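You operate a simulated robot arm through the tools that you are given. There is no shell and no other tool. Be economical: measure what you need, move in short steps, check, and stop when the job is done.

You are at the controls of a simulated robot arm. One attempt, no reset.

## Task
Put the long electrode on top of the white tube box on the black table top.

The check looks at the end state, three seconds after you hand in, the way a careful person would. Anything else that was tipped, shoved, dropped, spilled or broken makes it a failure.

## Robot
A 7-joint arm with a two-finger parallel gripper, fixed in place. Base frame: the origin is at the foot of the arm, x ahead of it, y to its left, z up; the work surface is at about z = 0. Units: mm, degrees, N and s.
With the tool pointing down near the work surface it reaches from about 220 to 580 mm from the base axis. Its first joint turns from -66.0 to 66.0 degrees. Payload 2.5 kg.
The tool frame sits at the grasp point between the pads (the TCP): z along the fingers, y along the line on which they close. The tips reach 23 mm beyond it. The gripper opens to 94 mm. The fingers are 38 mm wide and 10 mm thick; the gripper's body (54 by 96 mm) begins 39 mm behind the TCP.
Orientation is told as [roll, pitch, yaw] about the base's x, y, z axes, in that order, counted from this pose: with the fingers straight down and closing along the base's y, the tool's x points along the base's -x, its y along +y and its z along -z.

## Interface
- The arm moves only by the tool jog_arm. Its argument "moves" is a list of rows, each an object (a shift or turn left out is 0, a gripper value left out holds the last) with "fingers": the opening, from 0 (shut) to 1 (fully open); "xyz": the shift along the base's x, y, z in units of 250 mm (1.0 is 250 mm), a list of three; "twist": the turn about the base's z in units of 45 degrees (1.0 is 45 degrees). In form: [{"fingers": fingers, "xyz": [x, y, z], "twist": twist}, ...]. A call has 1 to 8 rows; each row is the pose to reach, as a shift and turn from the pose commanded when the call began. A call with a number of a shift or a turn outside -1 to 1 is refused whole. Each row takes 0.2 s and may step no farther than 50 mm and 8.6 degrees from the row before; otherwise, or with a gripper value out of range, the whole call is refused. Where a pose cannot be reached the arm comes as near as it can. A force on the tool above 40 N (or 10 N above the force at the start of the call, whichever is more), or a blocked arm, ends the call early, and 0.2 s more pass. Each finger travels about 108 mm/s and halts on what it meets, pressing with about 26 N; the grip force reading is that of the motor and also rises with nothing between the fingers. The clock runs only during rows and for 0.2 s after the last one: add rows that repeat a pose to give the fingers time. The reply holds the time, the measured pose of the TCP, the force on the tool along the base axes, the opening and the grip force, in the units named above and with some noise, and new pictures: "views" is both (left out), scene, wrist or none.
- Cameras (640 x 400 px; columns grow to the right, rows downward): "scene" is fixed at [95.6, -376.8, 576.3]; the picture's right is [0.94, -0.35, 0.00], its down [-0.14, -0.37, -0.92] and it looks along [0.32, 0.86, -0.39] (base axes); focal length 318 px, centre (320, 200). "wrist" rides on the gripper at [-39, 0, -44] in the tool frame; the picture's right is [0.00, -1.00, 0.00], its down [0.97, 0.00, -0.24] and it looks along [0.24, 0.00, 0.97] (tool axes); focal length 218 px, centre (320, 200). There is no depth. A picture from a camera that has moved, and an enlarged one, comes with that camera's place and axes in the base frame and with its lens. The place of the scene camera against the robot may be out by one fixed shift of up to 25 mm in any direction.
- enlarge(camera, box): a new picture of the part [left, top, right, bottom] of that camera's present view, enlarged. No time passes.
- finish_job(): hands the job in; it is judged then, once.

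Go step by step. Nothing tells you positions but the pictures and the camera data: compare them with the known pose of the tool, close in by small moves and look again before you grip or let go. The budget is 90 turns and 170 pictures, counting those below and the enlarged ones. Unless the task says otherwise, let go and move clear before handing in, and close with one line.

The tools are called after "Request:" as name(argument=value, ...) on one line, values as JSON. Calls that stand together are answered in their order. jog_arm: Moves the arm, as the interface text tells. Its arguments: {"type":"object","properties":{"moves":{"type":"array","items":{"type":"object","properties":{"fingers":{"type":"number"},"xyz":{"type":"array","items":{"type":"number"}},"twist":{"type":"number"}}}},"views":{"type":"string","enum":["both","scene","wrist","none"]}},"required":["moves"]} The other tools are called the same way: enlarge (camera, box) takes an enlarged picture of a part of a camera's view; finish_job () hands the job in.

At the start:

```text
clock: 0.0
eef_pos: [298.9, 156.5, 413.1]
tcp_rot: [0.0, 0.0, 0.0]
ft_force: [-0.8, -0.1, -0.3]
width: 94.2
grip_force: 0.1
```

scene: 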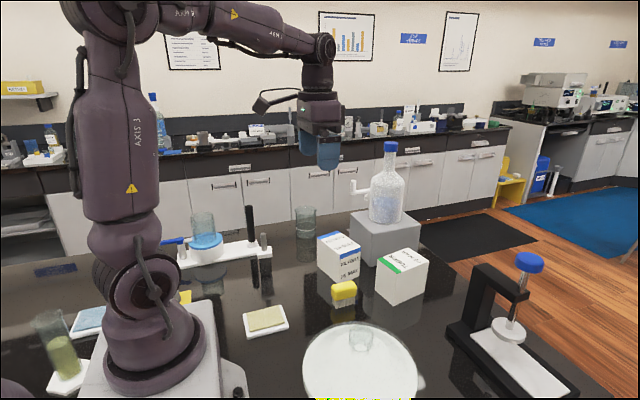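
wrist: 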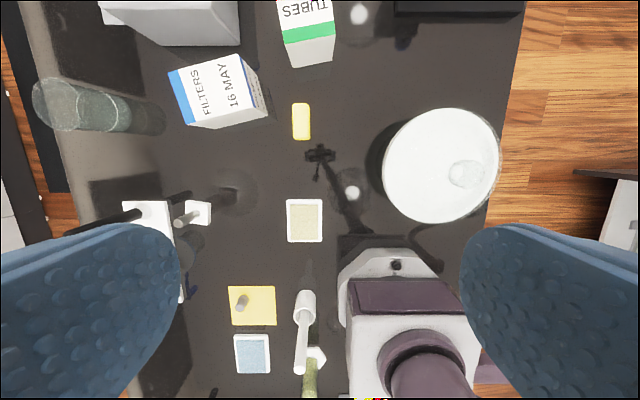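

I see a stand with a black rod and a grey rod at the left, and two boxes: FILTERS (blue stripe) and TUBES (green stripe). I'll enlarge to identify the electrodes.

Request:
enlarge(camera="scene", box=[160, 190, 330, 300])

Request:
enlarge(camera="wrist", box=[20, 150, 340, 350])

Request:
enlarge(camera="scene", box=[300, 210, 460, 310])

```text
3.64 times, centred on (245, 245) of scene
camera zoom: at [95.6, -376.8, 576.3], right [0.94, -0.35, 0.0], down [-0.14, -0.37, -0.92], along [0.32, 0.86, -0.39], focal length 1157 px, centre (593, 36)
```

zoom: 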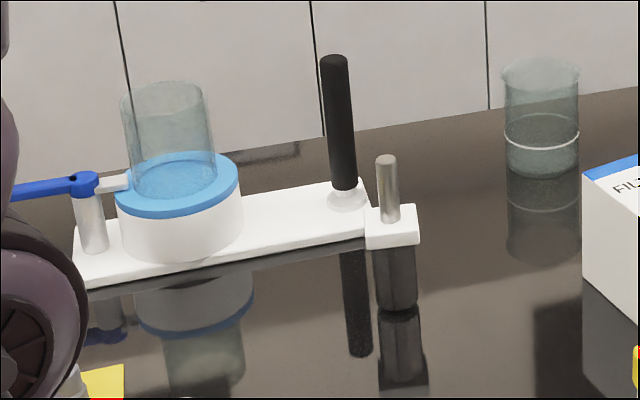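

```text
2.00 times, centred on (180, 250) of wrist
camera zoom: at [339.1, 156.2, 455.8], right [0.0, -1.0, 0.0], down [-0.97, 0.0, 0.24], along [-0.24, 0.0, -0.97], focal length 436 px, centre (600, 100)
```

zoom: 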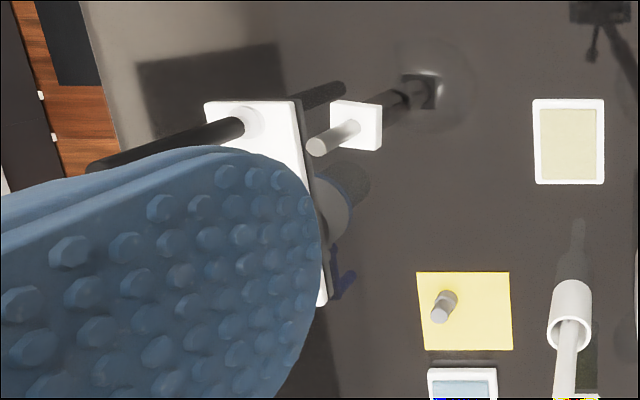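

```text
4.00 times, centred on (380, 260) of scene
camera zoom: at [95.6, -376.8, 576.3], right [0.94, -0.35, 0.0], down [-0.14, -0.37, -0.92], along [0.32, 0.86, -0.39], focal length 1272 px, centre (80, -40)
```

zoom: 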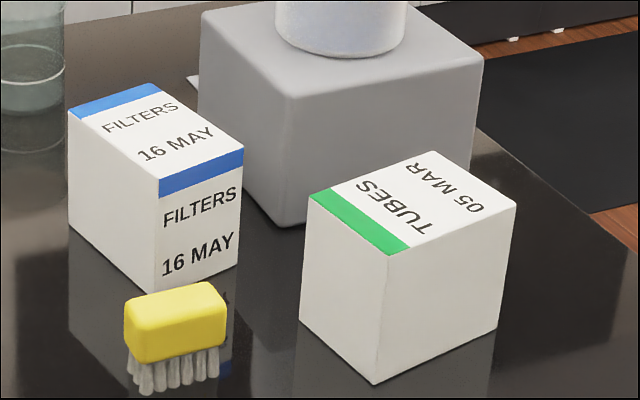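

The grey rod with a white square part might be an electrode, and another short grey rod stands on a yellow note. I need closer views of the candidates.

Request:
enlarge(camera="scene", box=[235, 195, 299, 295])

Request:
enlarge(camera="wrist", box=[160, 160, 280, 235])

Request:
enlarge(camera="wrist", box=[210, 270, 370, 400])

Request:
enlarge(camera="scene", box=[0, 270, 280, 400])

```text
4.00 times, centred on (267, 245) of scene
camera zoom: at [95.6, -376.8, 576.3], right [0.94, -0.35, 0.0], down [-0.14, -0.37, -0.92], along [0.32, 0.86, -0.39], focal length 1272 px, centre (532, 20)
```

zoom: 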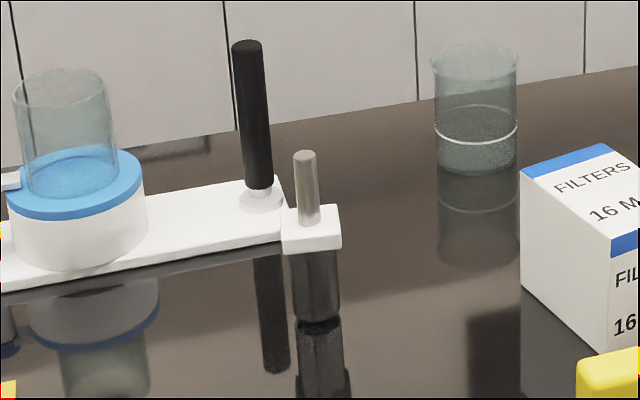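

```text
5.33 times, centred on (220, 198) of wrist
camera zoom: at [339.1, 156.2, 455.8], right [0.0, -1.0, 0.0], down [-0.97, 0.0, 0.24], along [-0.24, 0.0, -0.97], focal length 1164 px, centre (853, 213)
```

zoom: 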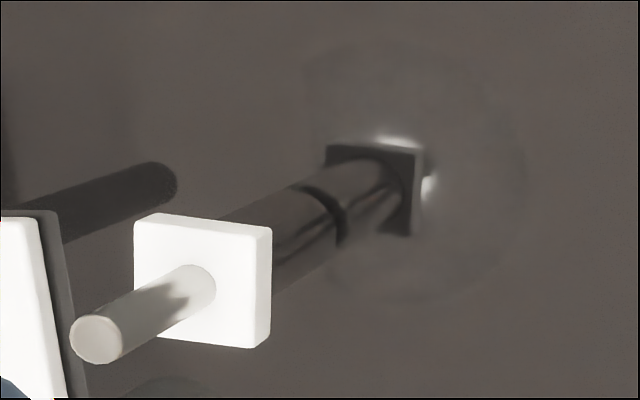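

```text
3.08 times, centred on (290, 335) of wrist
camera zoom: at [339.1, 156.2, 455.8], right [0.0, -1.0, 0.0], down [-0.97, 0.0, 0.24], along [-0.24, 0.0, -0.97], focal length 672 px, centre (412, -215)
```

zoom: 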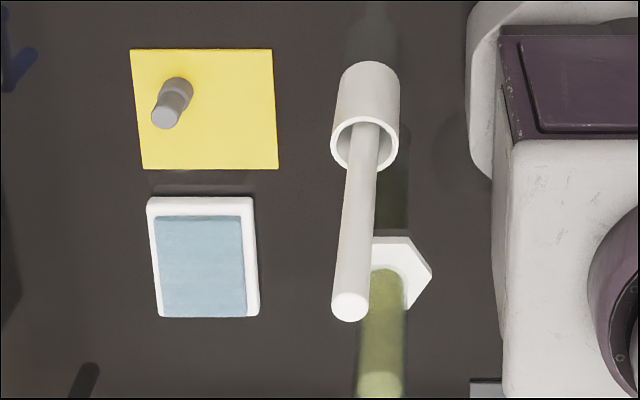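

```text
2.29 times, centred on (140, 335) of scene
camera zoom: at [95.6, -376.8, 576.3], right [0.94, -0.35, 0.0], down [-0.14, -0.37, -0.92], along [0.32, 0.86, -0.39], focal length 727 px, centre (731, -109)
```

zoom: 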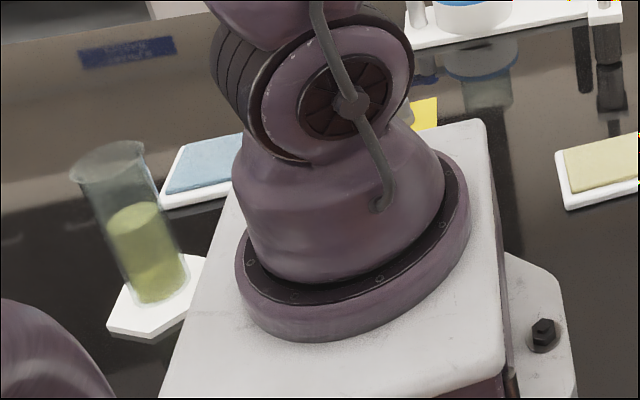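

Candidates are still ambiguous: a black rod in the white stand, a grey rod in a white-capped dark holder, and a white rod in a tube. I'll go closer and look from above.

Request:
jog_arm(moves=[{"fingers": 1, "xyz": [-0.1, 0.14, -0.1]}, {"xyz": [-0.2, 0.28, -0.2]}, {"xyz": [-0.2, 0.4, -0.3]}], views="both")

```text
clock: 0.8
eef_pos: [249.0, 256.8, 336.7]
tcp_rot: [0.0, 0.0, 0.1]
ft_force: [-0.6, 0.4, -0.3]
width: 93.9
grip_force: 0.2
camera wrist: at [288.6, 256.4, 379.9], right [0.0, -1.0, 0.0], down [-0.97, 0.0, 0.24], along [-0.24, 0.0, -0.97], focal length 218 px, centre (320, 200)
```

scene: 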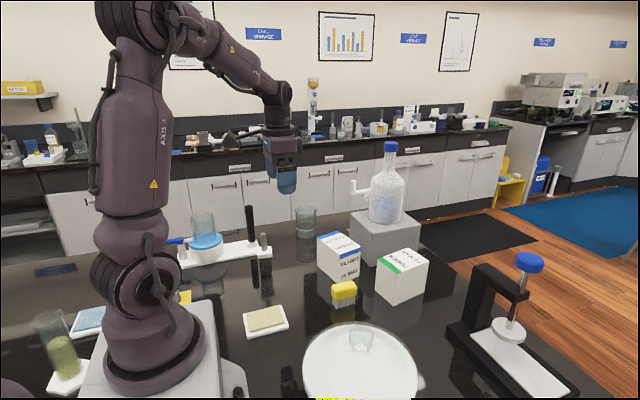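
wrist: 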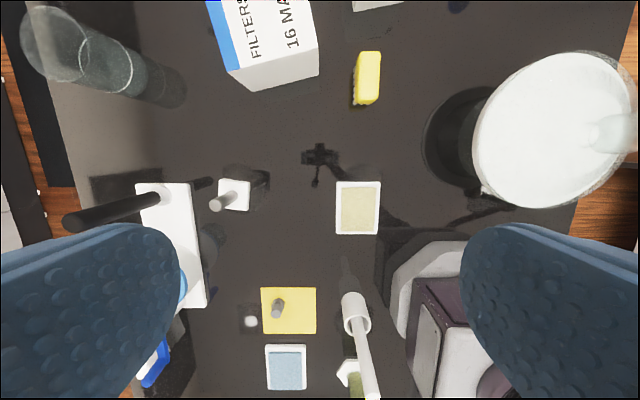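

Request:
enlarge(camera="wrist", box=[60, 150, 300, 300])

Request:
enlarge(camera="wrist", box=[240, 270, 400, 400])

```text
2.67 times, centred on (180, 225) of wrist
camera zoom: at [288.6, 256.4, 379.9], right [0.0, -1.0, 0.0], down [-0.97, 0.0, 0.24], along [-0.24, 0.0, -0.97], focal length 582 px, centre (693, 133)
```

zoom: 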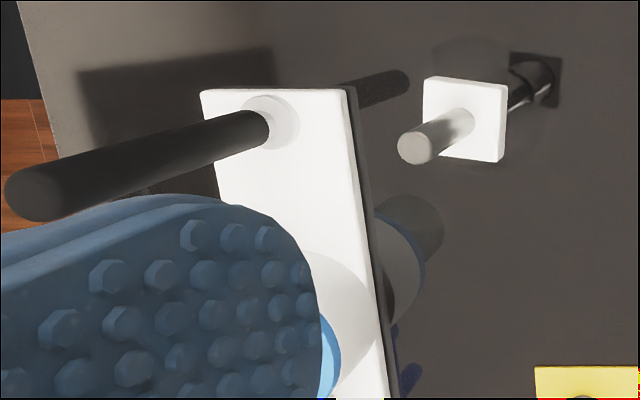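

```text
3.08 times, centred on (320, 335) of wrist
camera zoom: at [288.6, 256.4, 379.9], right [0.0, -1.0, 0.0], down [-0.97, 0.0, 0.24], along [-0.24, 0.0, -0.97], focal length 672 px, centre (320, -215)
```

zoom: 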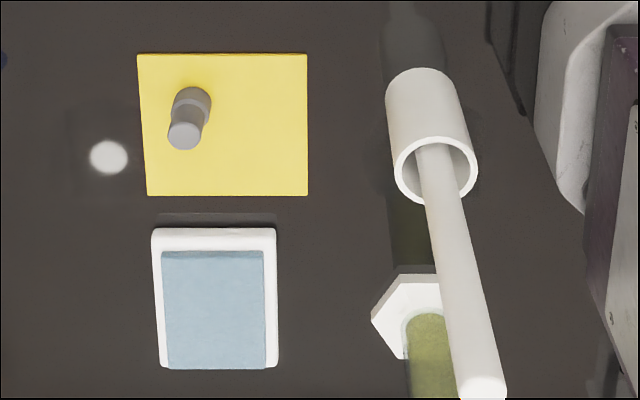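

The white rod in the tube and the weight on the yellow note lie out of reach. I estimate the grey rod in the white-capped holder at about (232, 364), and I'll lower the arm beside it for a side view.

Request:
jog_arm(moves=[{"xyz": [-0.08, -0.06, -0.16]}, {"xyz": [-0.14, -0.12, -0.32]}, {"xyz": [-0.2, -0.2, -0.46]}, {"xyz": [-0.2, -0.2, -0.6]}, {"xyz": [-0.2, -0.2, -0.7]}], views="both")

```text
clock: 2.0
eef_pos: [199.9, 206.9, 163.3]
tcp_rot: [0.0, 0.0, 0.0]
ft_force: [0.3, 1.0, -0.2]
width: 93.8
grip_force: 0.1
camera wrist: at [239.6, 206.3, 205.4], right [0.0, -1.0, 0.0], down [-0.97, 0.0, 0.24], along [-0.24, 0.0, -0.97], focal length 218 px, centre (320, 200)
```

scene: 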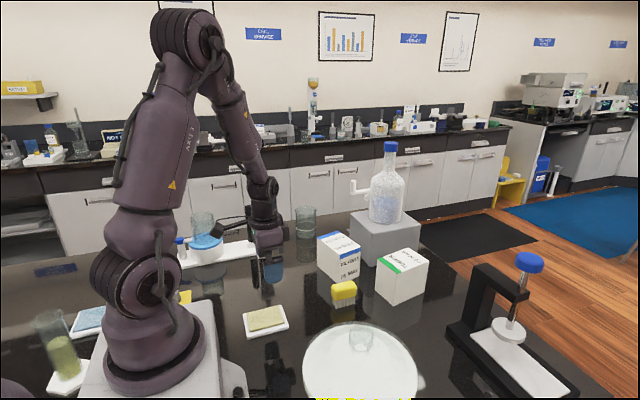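
wrist: 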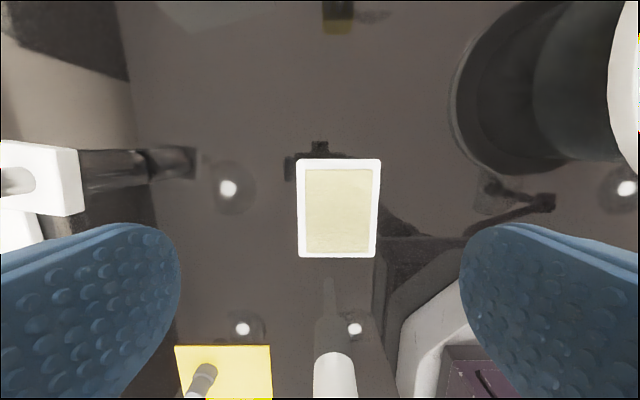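

Request:
enlarge(camera="wrist", box=[0, 120, 220, 240])

```text
2.91 times, centred on (110, 180) of wrist
camera zoom: at [239.6, 206.3, 205.4], right [0.0, -1.0, 0.0], down [-0.97, 0.0, 0.24], along [-0.24, 0.0, -0.97], focal length 635 px, centre (931, 258)
```

zoom: 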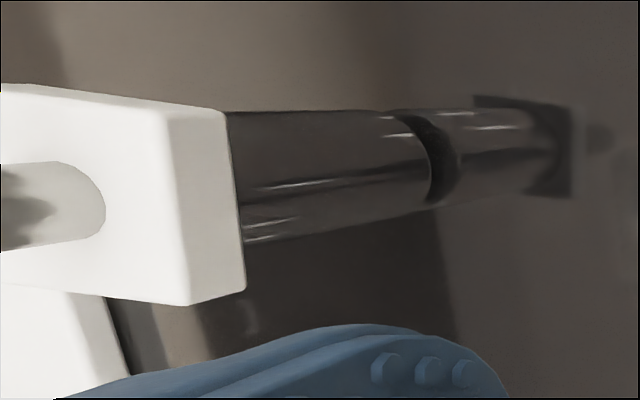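

The grey rod is at about (222, 376), its top at z≈138, coming out of a white square cap at z≈90 on a dark cylinder. It's the only electrode-like object within reach, so I'll go above it and look again.

Request:
jog_arm(moves=[{"xyz": [0, 0, 0.19]}, {"xyz": [0.02, 0.1, 0.33]}, {"xyz": [0.05, 0.28, 0.36]}, {"xyz": [0.07, 0.46, 0.36]}, {"xyz": [0.088, 0.6, 0.36]}, {"xyz": [0.088, 0.676, 0.36]}, {"xyz": [0.088, 0.676, 0.36]}], views="both")

```text
clock: 3.6
eef_pos: [222.9, 375.4, 252.2]
tcp_rot: [0.0, 0.0, 0.0]
ft_force: [0.1, 1.4, -0.2]
width: 94.1
grip_force: 0.0
camera wrist: at [261.1, 375.4, 295.3], right [0.0, -1.0, 0.0], down [-0.97, 0.0, 0.24], along [-0.24, 0.0, -0.97], focal length 218 px, centre (320, 200)
```

scene: 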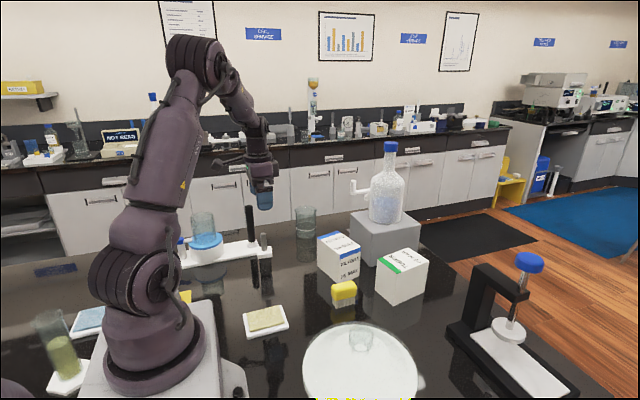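
wrist: 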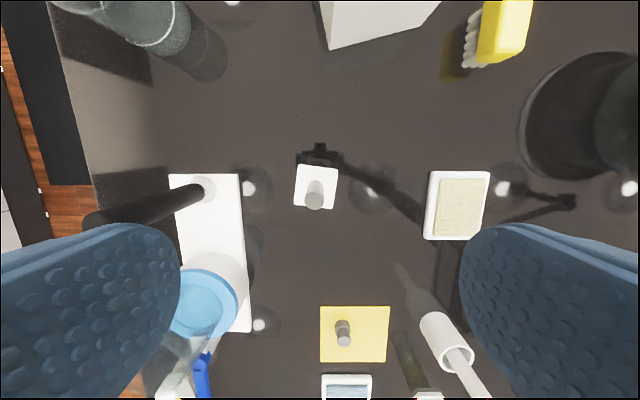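

Request:
enlarge(camera="wrist", box=[270, 135, 380, 235])

Request:
enlarge(camera="wrist", box=[60, 150, 270, 290])

```text
4.00 times, centred on (325, 185) of wrist
camera zoom: at [261.1, 375.4, 295.3], right [0.0, -1.0, 0.0], down [-0.97, 0.0, 0.24], along [-0.24, 0.0, -0.97], focal length 873 px, centre (300, 260)
```

zoom: 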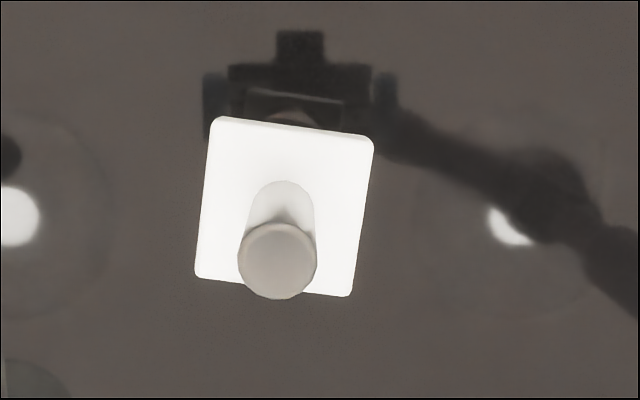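

```text
2.86 times, centred on (165, 220) of wrist
camera zoom: at [261.1, 375.4, 295.3], right [0.0, -1.0, 0.0], down [-0.97, 0.0, 0.24], along [-0.24, 0.0, -0.97], focal length 624 px, centre (763, 143)
```

zoom: 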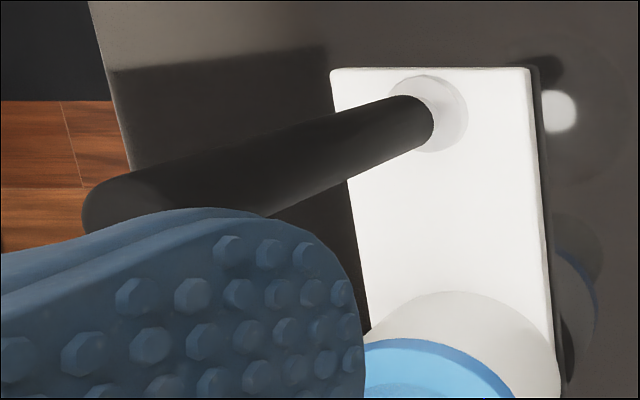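

The rod is centred at about (222, 380), 15 mm thick. I'll go down around it with the fingers open, the tips staying above the white cap.

Request:
jog_arm(moves=[{"xyz": [-0.002, 0.018, -0.16]}, {"xyz": [-0.002, 0.018, -0.32]}, {"xyz": [-0.002, 0.018, -0.44]}, {"xyz": [-0.002, 0.018, -0.52]}, {"xyz": [-0.002, 0.018, -0.52]}], views="both")

```text
clock: 4.8
eef_pos: [221.0, 378.1, 121.3]
tcp_rot: [0.0, -0.1, 0.0]
ft_force: [0.0, -0.2, 0.4]
width: 93.9
grip_force: 0.0
camera wrist: at [259.8, 379.1, 165.1], right [0.0, -1.0, 0.0], down [-0.97, 0.0, 0.24], along [-0.24, 0.0, -0.97], focal length 218 px, centre (320, 200)
```

scene: 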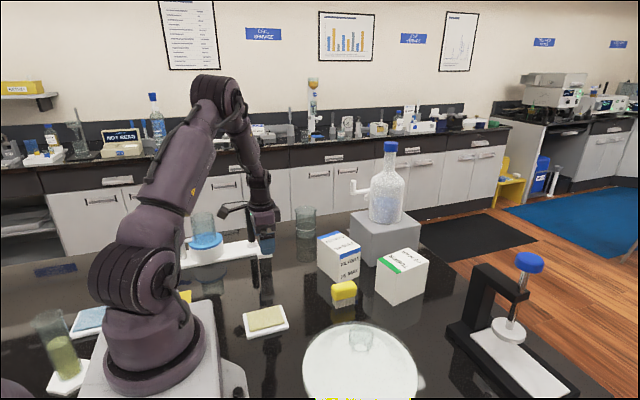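
wrist: 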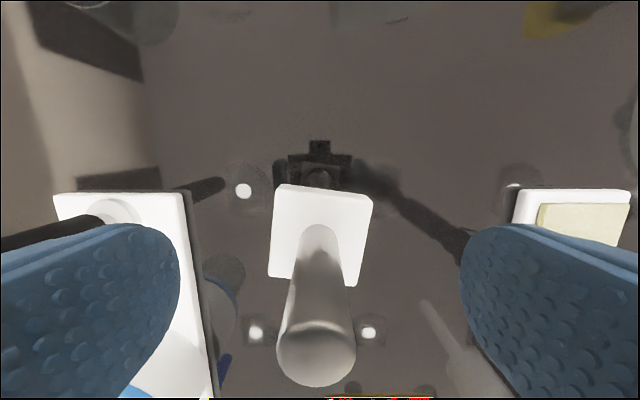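

The rod is well centred between the fingers and its top is near z≈132. I'll close the grip.

Request:
jog_arm(moves=[{"fingers": 0.4, "xyz": [0.0, 0.002, -0.01]}, {"fingers": 0.1, "xyz": [0.0, 0.002, -0.01]}, {"fingers": 0.0, "xyz": [0.0, 0.002, -0.01]}, {"fingers": 0.0, "xyz": [0.0, 0.002, -0.01]}], views="wrist")

```text
clock: 5.8
eef_pos: [220.9, 380.4, 119.2]
tcp_rot: [0.1, 0.1, -0.1]
ft_force: [0.1, 0.2, -0.6]
width: 15.3
grip_force: 26.3
camera wrist: at [260.0, 379.8, 162.8], right [0.0, -1.0, 0.0], down [-0.97, 0.0, 0.24], along [-0.24, 0.0, -0.97], focal length 218 px, centre (320, 200)
```

wrist: 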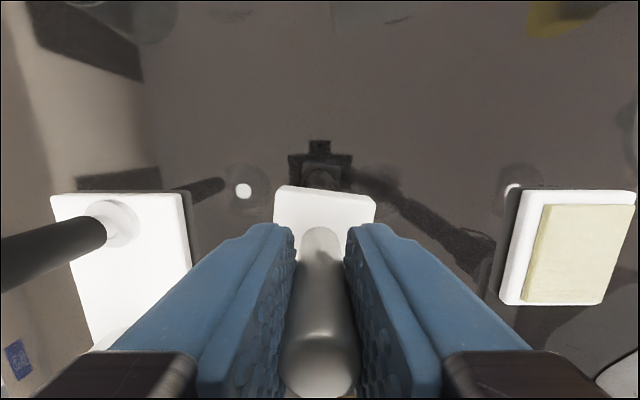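

The rod is held at 15.3 mm. I'll lift a little to see what comes up.

Request:
jog_arm(moves=[{"xyz": [0, 0, 0.02]}, {"xyz": [0, 0, 0.06]}, {"xyz": [0, 0, 0.1]}, {"xyz": [0, 0, 0.1]}], views="both")

Request:
enlarge(camera="scene", box=[210, 190, 330, 290])

```text
clock: 6.8
eef_pos: [221.1, 378.8, 144.5]
tcp_rot: [0.0, 0.1, 0.1]
ft_force: [-0.2, 0.2, -3.4]
width: 15.2
grip_force: 25.6
camera wrist: at [260.2, 380.1, 188.4], right [0.0, -1.0, 0.0], down [-0.97, 0.0, 0.24], along [-0.24, 0.0, -0.97], focal length 218 px, centre (320, 200)
```

scene: 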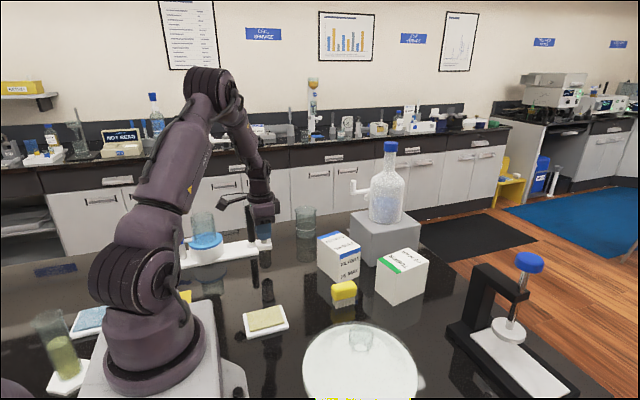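
wrist: 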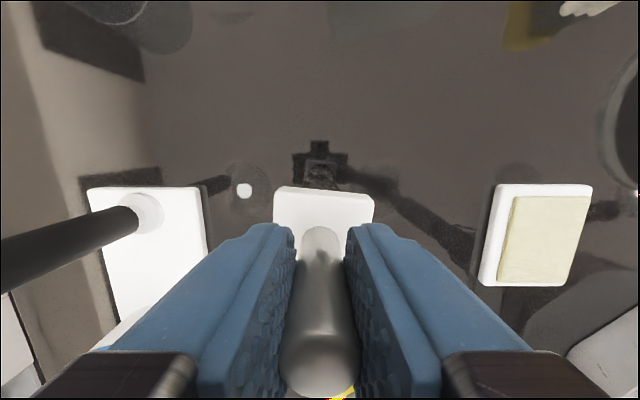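

```text
4.00 times, centred on (270, 240) of scene
camera zoom: at [95.6, -376.8, 576.3], right [0.94, -0.35, 0.0], down [-0.14, -0.37, -0.92], along [0.32, 0.86, -0.39], focal length 1272 px, centre (520, 40)
```

zoom: 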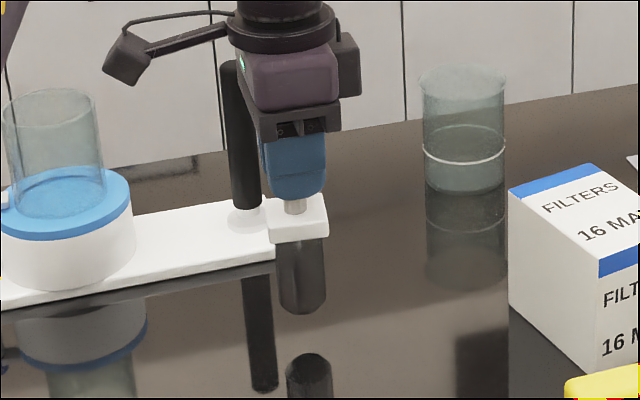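

The whole unit (dark body, white collar, grey rod) comes up as one piece. Before going further, I'll check the blue-capped rod in the black stand at the right, which could also be an electrode.

Request:
enlarge(camera="scene", box=[430, 240, 590, 400])

Request:
enlarge(camera="scene", box=[300, 320, 420, 400])

```text
2.50 times, centred on (510, 320) of scene
camera zoom: at [95.6, -376.8, 576.3], right [0.94, -0.35, 0.0], down [-0.14, -0.37, -0.92], along [0.32, 0.86, -0.39], focal length 795 px, centre (-155, -100)
```

zoom: 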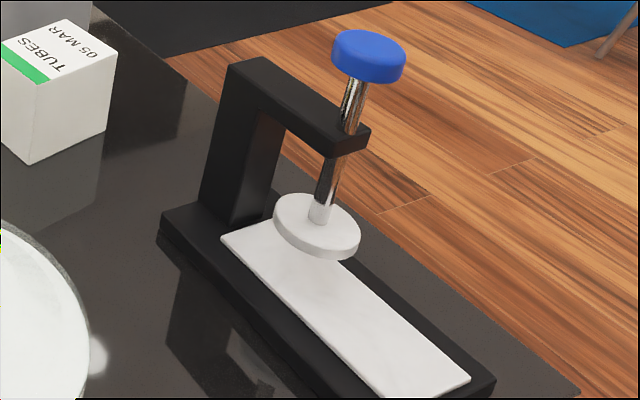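

```text
5.00 times, centred on (360, 360) of scene
camera zoom: at [95.6, -376.8, 576.3], right [0.94, -0.35, 0.0], down [-0.14, -0.37, -0.92], along [0.32, 0.86, -0.39], focal length 1591 px, centre (120, -600)
```

zoom: 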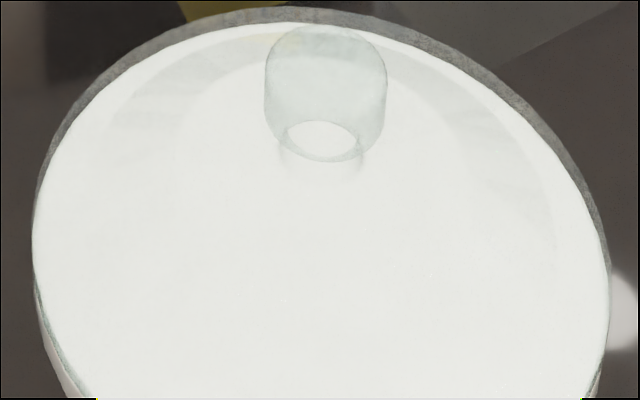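

That's a screw press, so the piece I hold is the electrode. I'll raise it well clear before travelling.

Request:
jog_arm(moves=[{"xyz": [0, 0, 0.1]}, {"xyz": [0, 0, 0.22]}, {"xyz": [0, 0, 0.34]}, {"xyz": [0, 0, 0.46]}, {"xyz": [0, 0, 0.58]}, {"xyz": [0, 0, 0.66]}, {"xyz": [0, 0, 0.68]}, {"xyz": [0, 0, 0.68]}], views="scene")

Request:
enlarge(camera="scene", box=[200, 110, 340, 290])

```text
clock: 8.6
eef_pos: [222.7, 380.3, 315.9]
tcp_rot: [0.0, 0.0, 0.0]
ft_force: [0.1, -0.4, -2.9]
width: 15.4
grip_force: 26.0
```

scene: 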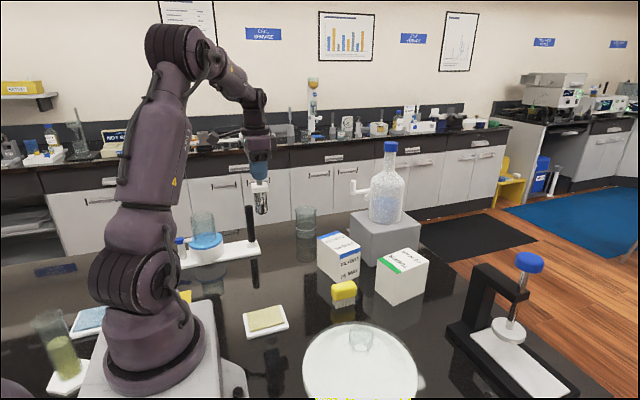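

```text
2.22 times, centred on (270, 200) of scene
camera zoom: at [95.6, -376.8, 576.3], right [0.94, -0.35, 0.0], down [-0.14, -0.37, -0.92], along [0.32, 0.86, -0.39], focal length 707 px, centre (431, 200)
```

zoom: 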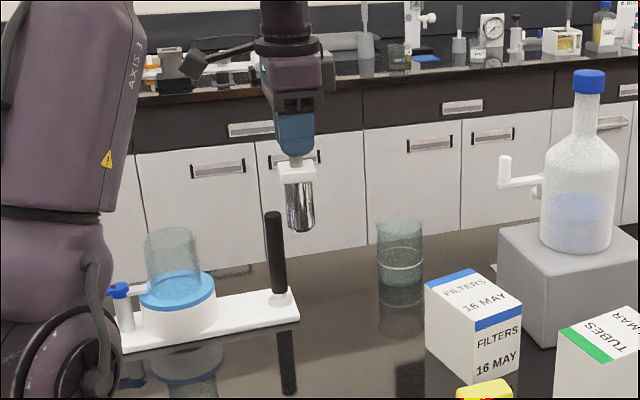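

The electrode is a polished metal body with a white collar and a grey contact rod, hanging straight. I'll carry it high toward the TUBES box.

Request:
jog_arm(moves=[{"xyz": [0.08, -0.07, 0]}, {"xyz": [0.2, -0.18, 0]}, {"xyz": [0.32, -0.29, 0]}, {"xyz": [0.44, -0.4, 0]}, {"xyz": [0.56, -0.51, 0]}, {"xyz": [0.66, -0.61, 0]}, {"xyz": [0.7, -0.66, 0]}, {"xyz": [0.7, -0.66, 0]}], views="both")

```text
clock: 10.4
eef_pos: [396.9, 214.7, 315.4]
tcp_rot: [0.0, 0.0, 0.0]
ft_force: [0.1, -0.2, -1.9]
width: 15.4
grip_force: 25.4
camera wrist: at [436.3, 214.7, 357.9], right [0.0, -1.0, 0.0], down [-0.97, 0.0, 0.24], along [-0.24, 0.0, -0.97], focal length 218 px, centre (320, 200)
```

scene: 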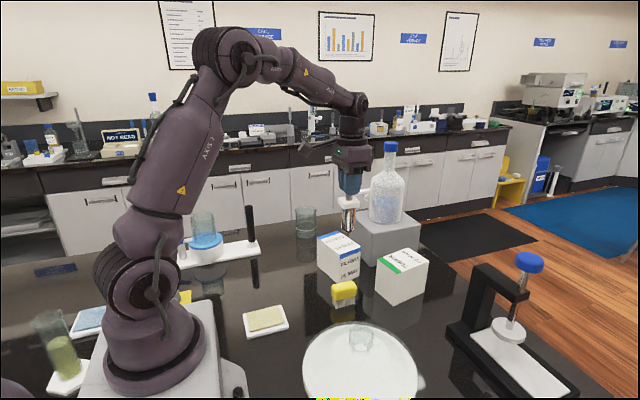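
wrist: 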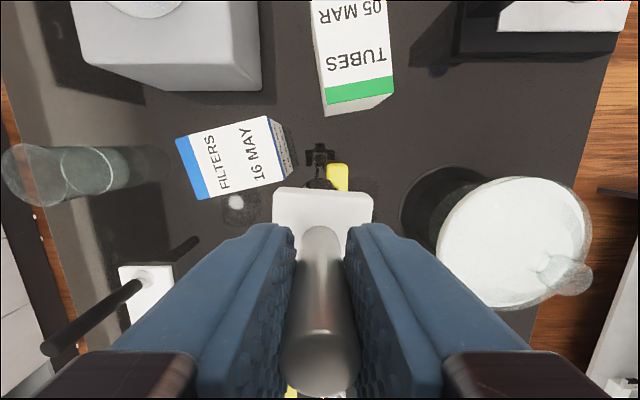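

Request:
enlarge(camera="wrist", box=[290, 0, 420, 130])

Request:
enlarge(camera="scene", box=[320, 180, 450, 310])

```text
3.08 times, centred on (355, 65) of wrist
camera zoom: at [436.3, 214.7, 357.9], right [0.0, -1.0, 0.0], down [-0.97, 0.0, 0.24], along [-0.24, 0.0, -0.97], focal length 672 px, centre (212, 615)
```

zoom: 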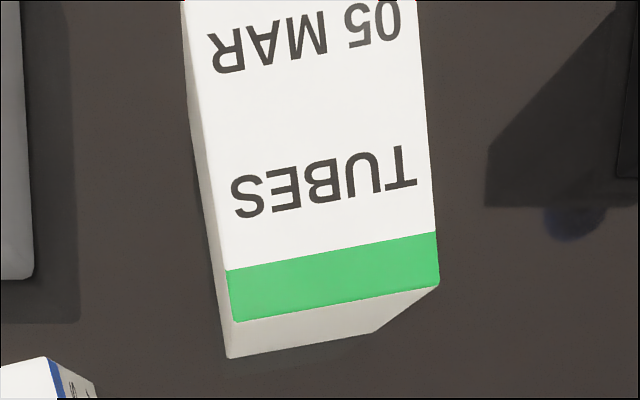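

```text
3.08 times, centred on (385, 245) of scene
camera zoom: at [95.6, -376.8, 576.3], right [0.94, -0.35, 0.0], down [-0.14, -0.37, -0.92], along [0.32, 0.86, -0.39], focal length 979 px, centre (120, 62)
```

zoom: 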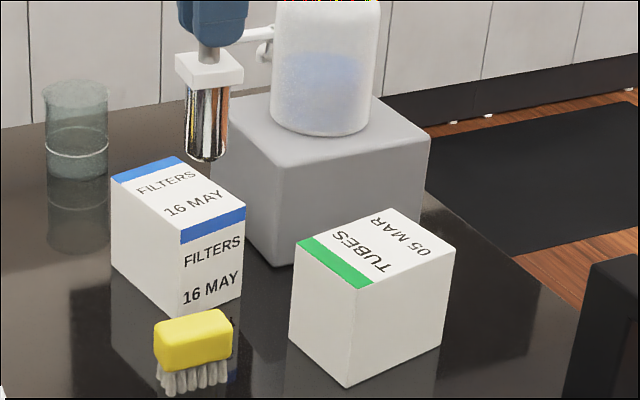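

The box top is at z≈100, with its near edge from (480, 207) to (492, 134). I'll aim for (522, 177), about 36 mm in from that edge, and move over at height first.

Request:
jog_arm(moves=[{"xyz": [0.08, -0.03, 0]}, {"xyz": [0.2, -0.06, 0]}, {"xyz": [0.32, -0.1, 0]}, {"xyz": [0.42, -0.13, 0]}, {"xyz": [0.5, -0.15, 0]}, {"xyz": [0.5, -0.15, 0]}], views="both")

Request:
enlarge(camera="scene", box=[320, 130, 480, 310])

```text
clock: 11.8
eef_pos: [520.6, 178.2, 314.0]
tcp_rot: [-0.1, 0.1, 0.0]
ft_force: [0.1, 0.5, -4.1]
width: 15.3
grip_force: 26.1
camera wrist: at [560.0, 177.8, 357.9], right [0.0, -1.0, 0.0], down [-0.97, 0.0, 0.24], along [-0.24, 0.0, -0.97], focal length 218 px, centre (320, 200)
```

scene: 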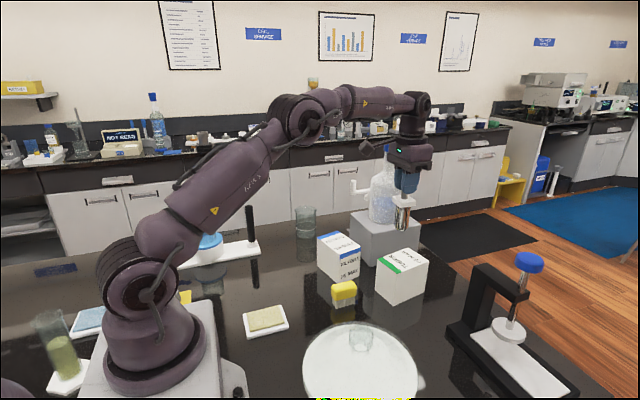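
wrist: 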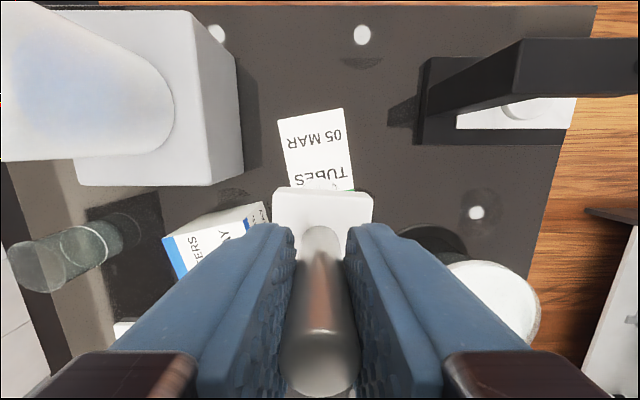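

```text
2.22 times, centred on (400, 220) of scene
camera zoom: at [95.6, -376.8, 576.3], right [0.94, -0.35, 0.0], down [-0.14, -0.37, -0.92], along [0.32, 0.86, -0.39], focal length 707 px, centre (142, 156)
```

zoom: 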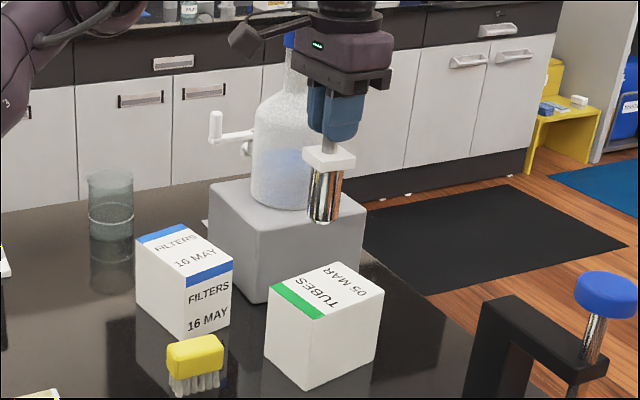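

The box spans about x 480–600, centred near (540, 179), so I'll shift slightly forward and lower to roughly 12 mm above the top.

Request:
jog_arm(moves=[{"xyz": [0.05, 0.0, -0.08]}, {"xyz": [0.05, 0.0, -0.18]}, {"xyz": [0.05, 0.0, -0.26]}, {"xyz": [0.05, 0.0, -0.32]}, {"xyz": [0.05, 0.0, -0.32]}], views="both")

Request:
enlarge(camera="scene", box=[340, 180, 460, 310])

```text
clock: 13.0
eef_pos: [534.4, 177.9, 235.4]
tcp_rot: [-0.1, 0.0, 0.0]
ft_force: [0.2, 0.1, -3.5]
width: 15.2
grip_force: 26.4
camera wrist: at [573.1, 177.6, 278.2], right [0.0, -1.0, 0.0], down [-0.97, 0.0, 0.24], along [-0.24, 0.0, -0.97], focal length 218 px, centre (320, 200)
```

scene: 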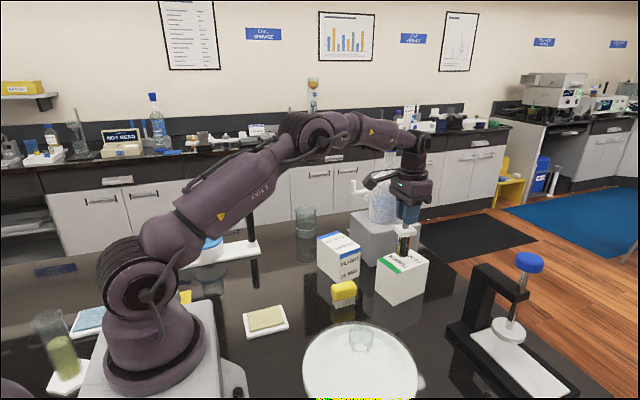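
wrist: 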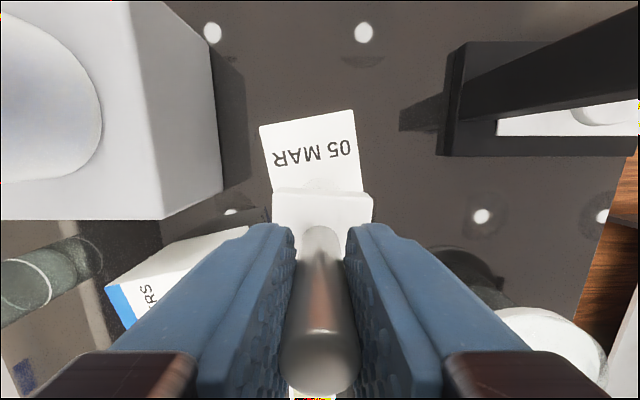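

```text
3.08 times, centred on (400, 245) of scene
camera zoom: at [95.6, -376.8, 576.3], right [0.94, -0.35, 0.0], down [-0.14, -0.37, -0.92], along [0.32, 0.86, -0.39], focal length 979 px, centre (74, 62)
```

zoom: 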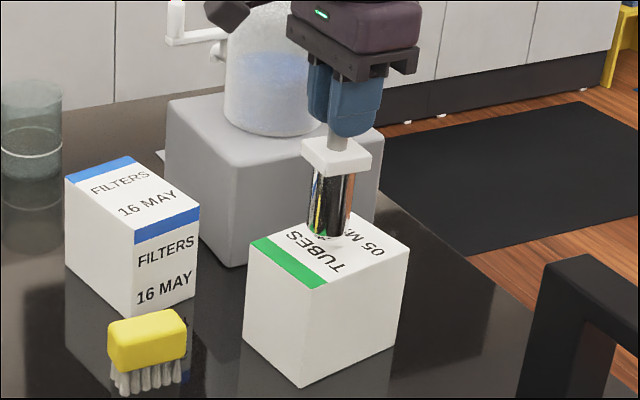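

The electrode is just above the middle of the box top. I'll lower it in small steps while watching the force.

Request:
jog_arm(moves=[{"xyz": [0, 0, -0.01]}, {"xyz": [0, 0, -0.02]}, {"xyz": [0, 0, -0.03]}, {"xyz": [0, 0, -0.03]}], views="none")

Request:
enlarge(camera="scene", box=[370, 210, 440, 280])

```text
clock: 14.0
eef_pos: [534.1, 177.7, 227.0]
tcp_rot: [0.0, 0.1, 0.1]
ft_force: [-0.1, 0.4, -2.8]
width: 15.0
grip_force: 26.1
```

```text
5.71 times, centred on (405, 245) of scene
camera zoom: at [95.6, -376.8, 576.3], right [0.94, -0.35, 0.0], down [-0.14, -0.37, -0.92], along [0.32, 0.86, -0.39], focal length 1818 px, centre (-166, -57)
```

zoom: 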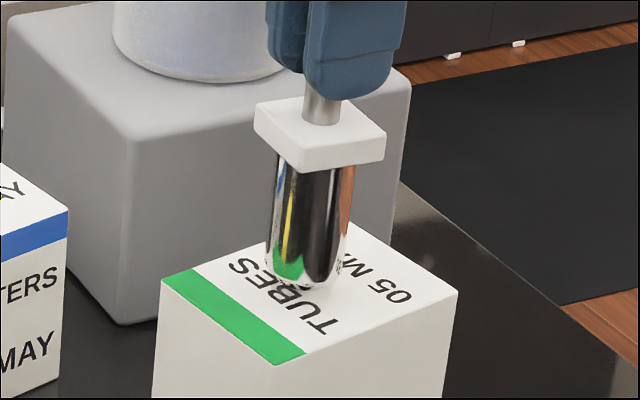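

Request:
jog_arm(moves=[{"xyz": [0, 0, -0.008]}, {"xyz": [0, 0, -0.016]}, {"xyz": [0, 0, -0.016]}], views="none")

Request:
enlarge(camera="scene", box=[370, 210, 440, 280])

```text
clock: 14.8
eef_pos: [534.3, 177.6, 223.3]
tcp_rot: [0.0, 0.0, 0.0]
ft_force: [0.7, -0.5, -4.1]
width: 15.2
grip_force: 25.9
```

```text
5.71 times, centred on (405, 245) of scene
camera zoom: at [95.6, -376.8, 576.3], right [0.94, -0.35, 0.0], down [-0.14, -0.37, -0.92], along [0.32, 0.86, -0.39], focal length 1818 px, centre (-166, -57)
```

zoom: 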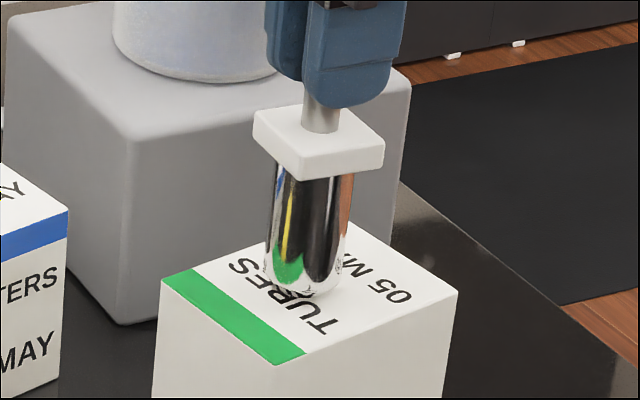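

Request:
jog_arm(moves=[{"xyz": [0, 0, -0.006]}, {"xyz": [0, 0, -0.012]}, {"xyz": [0, 0, -0.012]}], views="none")

Request:
enlarge(camera="scene", box=[370, 210, 440, 280])

```text
clock: 15.6
eef_pos: [533.9, 177.4, 220.2]
tcp_rot: [-0.1, -0.1, 0.0]
ft_force: [0.2, -0.2, -3.0]
width: 15.2
grip_force: 26.0
```

```text
5.71 times, centred on (405, 245) of scene
camera zoom: at [95.6, -376.8, 576.3], right [0.94, -0.35, 0.0], down [-0.14, -0.37, -0.92], along [0.32, 0.86, -0.39], focal length 1818 px, centre (-166, -57)
```

zoom: 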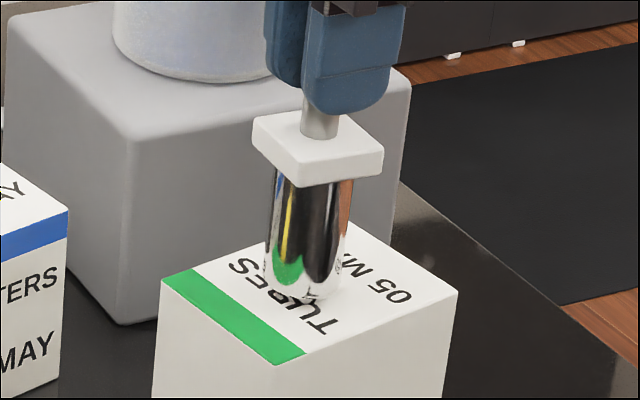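

Request:
jog_arm(moves=[{"xyz": [0, 0, -0.004]}, {"xyz": [0, 0, -0.008]}, {"xyz": [0, 0, -0.008]}], views="none")

```text
clock: 16.4
eef_pos: [534.5, 177.9, 219.4]
tcp_rot: [0.0, -0.2, 0.0]
ft_force: [-3.2, -1.2, 10.4]
width: 15.2
grip_force: 26.0
```

The force rose, so it has touched the box. I'll ease off the pressure by a millimetre and check.

Request:
jog_arm(moves=[{"xyz": [0, 0, 0.003]}, {"xyz": [0, 0, 0.003]}], views="none")

Request:
enlarge(camera="scene", box=[370, 210, 440, 280])

```text
clock: 17.0
eef_pos: [534.8, 177.0, 219.1]
tcp_rot: [0.0, -0.1, 0.1]
ft_force: [0.0, -0.2, 6.0]
width: 15.1
grip_force: 26.3
```

```text
5.71 times, centred on (405, 245) of scene
camera zoom: at [95.5, -376.8, 576.3], right [0.94, -0.35, 0.0], down [-0.14, -0.37, -0.92], along [0.32, 0.86, -0.39], focal length 1818 px, centre (-166, -57)
```

zoom: 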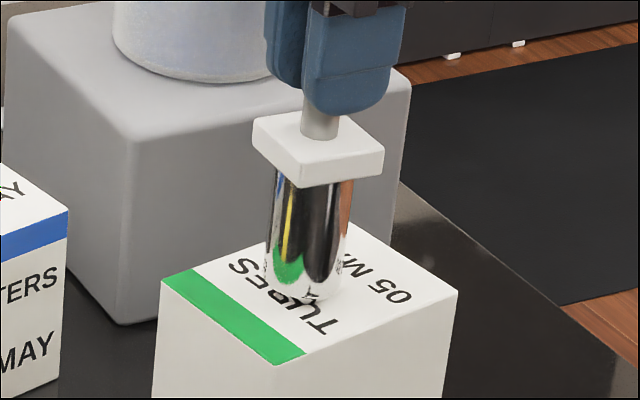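

It stands upright on the box with light contact. I'll open the fingers.

Request:
jog_arm(moves=[{"fingers": 0.2}, {"fingers": 0.3}, {"fingers": 0.5}, {"fingers": 0.6}, {"fingers": 0.6}], views="both")

```text
clock: 18.2
eef_pos: [535.1, 178.2, 220.0]
tcp_rot: [-0.1, 0.0, 0.0]
ft_force: [0.0, -0.4, -0.7]
width: 56.5
grip_force: 0.0
camera wrist: at [573.1, 177.9, 262.9], right [0.0, -1.0, 0.0], down [-0.97, 0.0, 0.24], along [-0.24, 0.0, -0.97], focal length 218 px, centre (320, 200)
```

scene: 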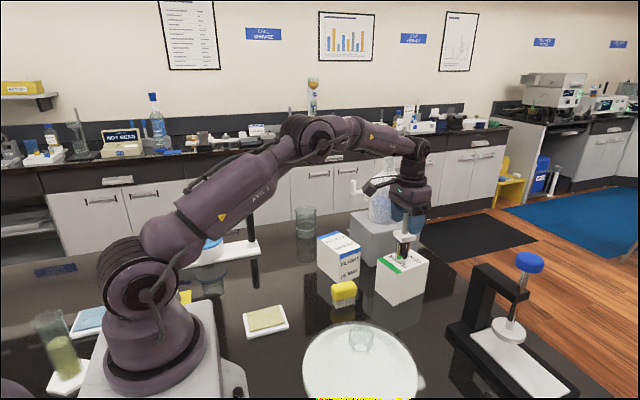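
wrist: 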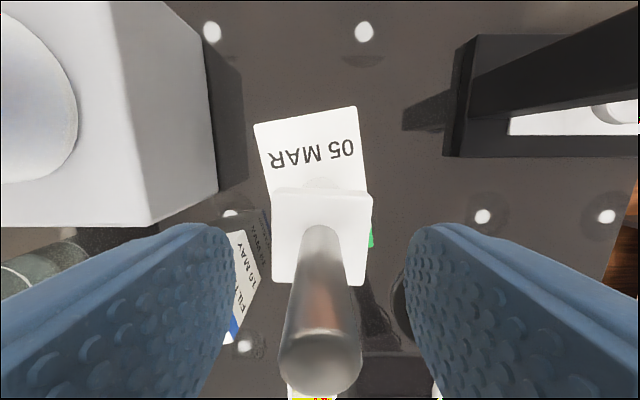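

It stands on its own after release. I'll raise the gripper straight up and move back.

Request:
jog_arm(moves=[{"xyz": [0, 0, 0.06]}, {"xyz": [0, 0, 0.2]}, {"xyz": [0, 0, 0.36]}, {"xyz": [-0.1, 0, 0.48]}, {"xyz": [-0.28, 0, 0.48]}, {"xyz": [-0.4, 0, 0.48]}, {"xyz": [-0.4, 0, 0.48]}], views="both")

Request:
enlarge(camera="scene", box=[320, 180, 460, 310])

```text
clock: 19.8
eef_pos: [432.4, 177.7, 339.1]
tcp_rot: [0.0, 0.0, 0.0]
ft_force: [0.2, 0.1, 0.3]
width: 56.4
grip_force: 0.3
camera wrist: at [472.1, 176.8, 382.0], right [0.0, -1.0, 0.0], down [-0.97, 0.0, 0.24], along [-0.24, 0.0, -0.97], focal length 218 px, centre (320, 200)
```

scene: 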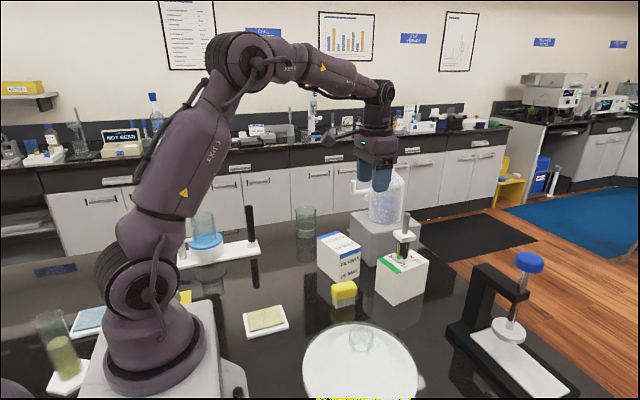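
wrist: 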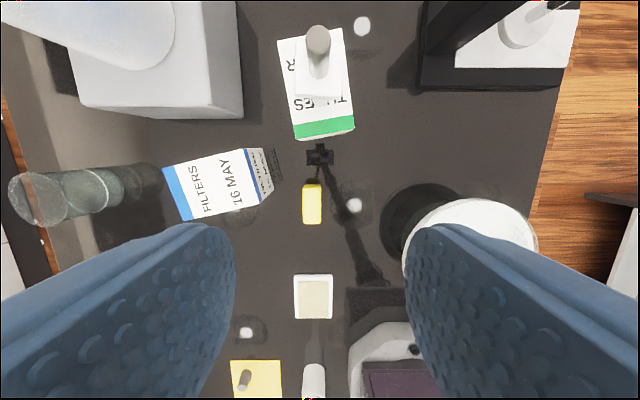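

```text
3.08 times, centred on (390, 245) of scene
camera zoom: at [95.6, -376.8, 576.3], right [0.94, -0.35, 0.0], down [-0.14, -0.37, -0.92], along [0.32, 0.86, -0.39], focal length 979 px, centre (105, 62)
```

zoom: 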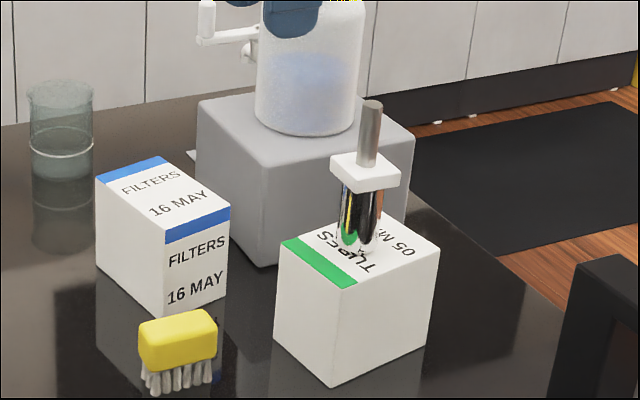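

The electrode stands upright on the TUBES box, nothing else has moved, and the gripper is clear, so I'm handing in.

Request:
finish_job()

```text
The job is handed in.
```

I stood the electrode upright on top of the white TUBES box, let go, and moved the gripper clear; nothing else looked disturbed in the last pictures. Nothing was labelled "electrode", so I took it to be the polished metal piece with the white collar and grey rod, the only electrode-like piece I judged within reach.
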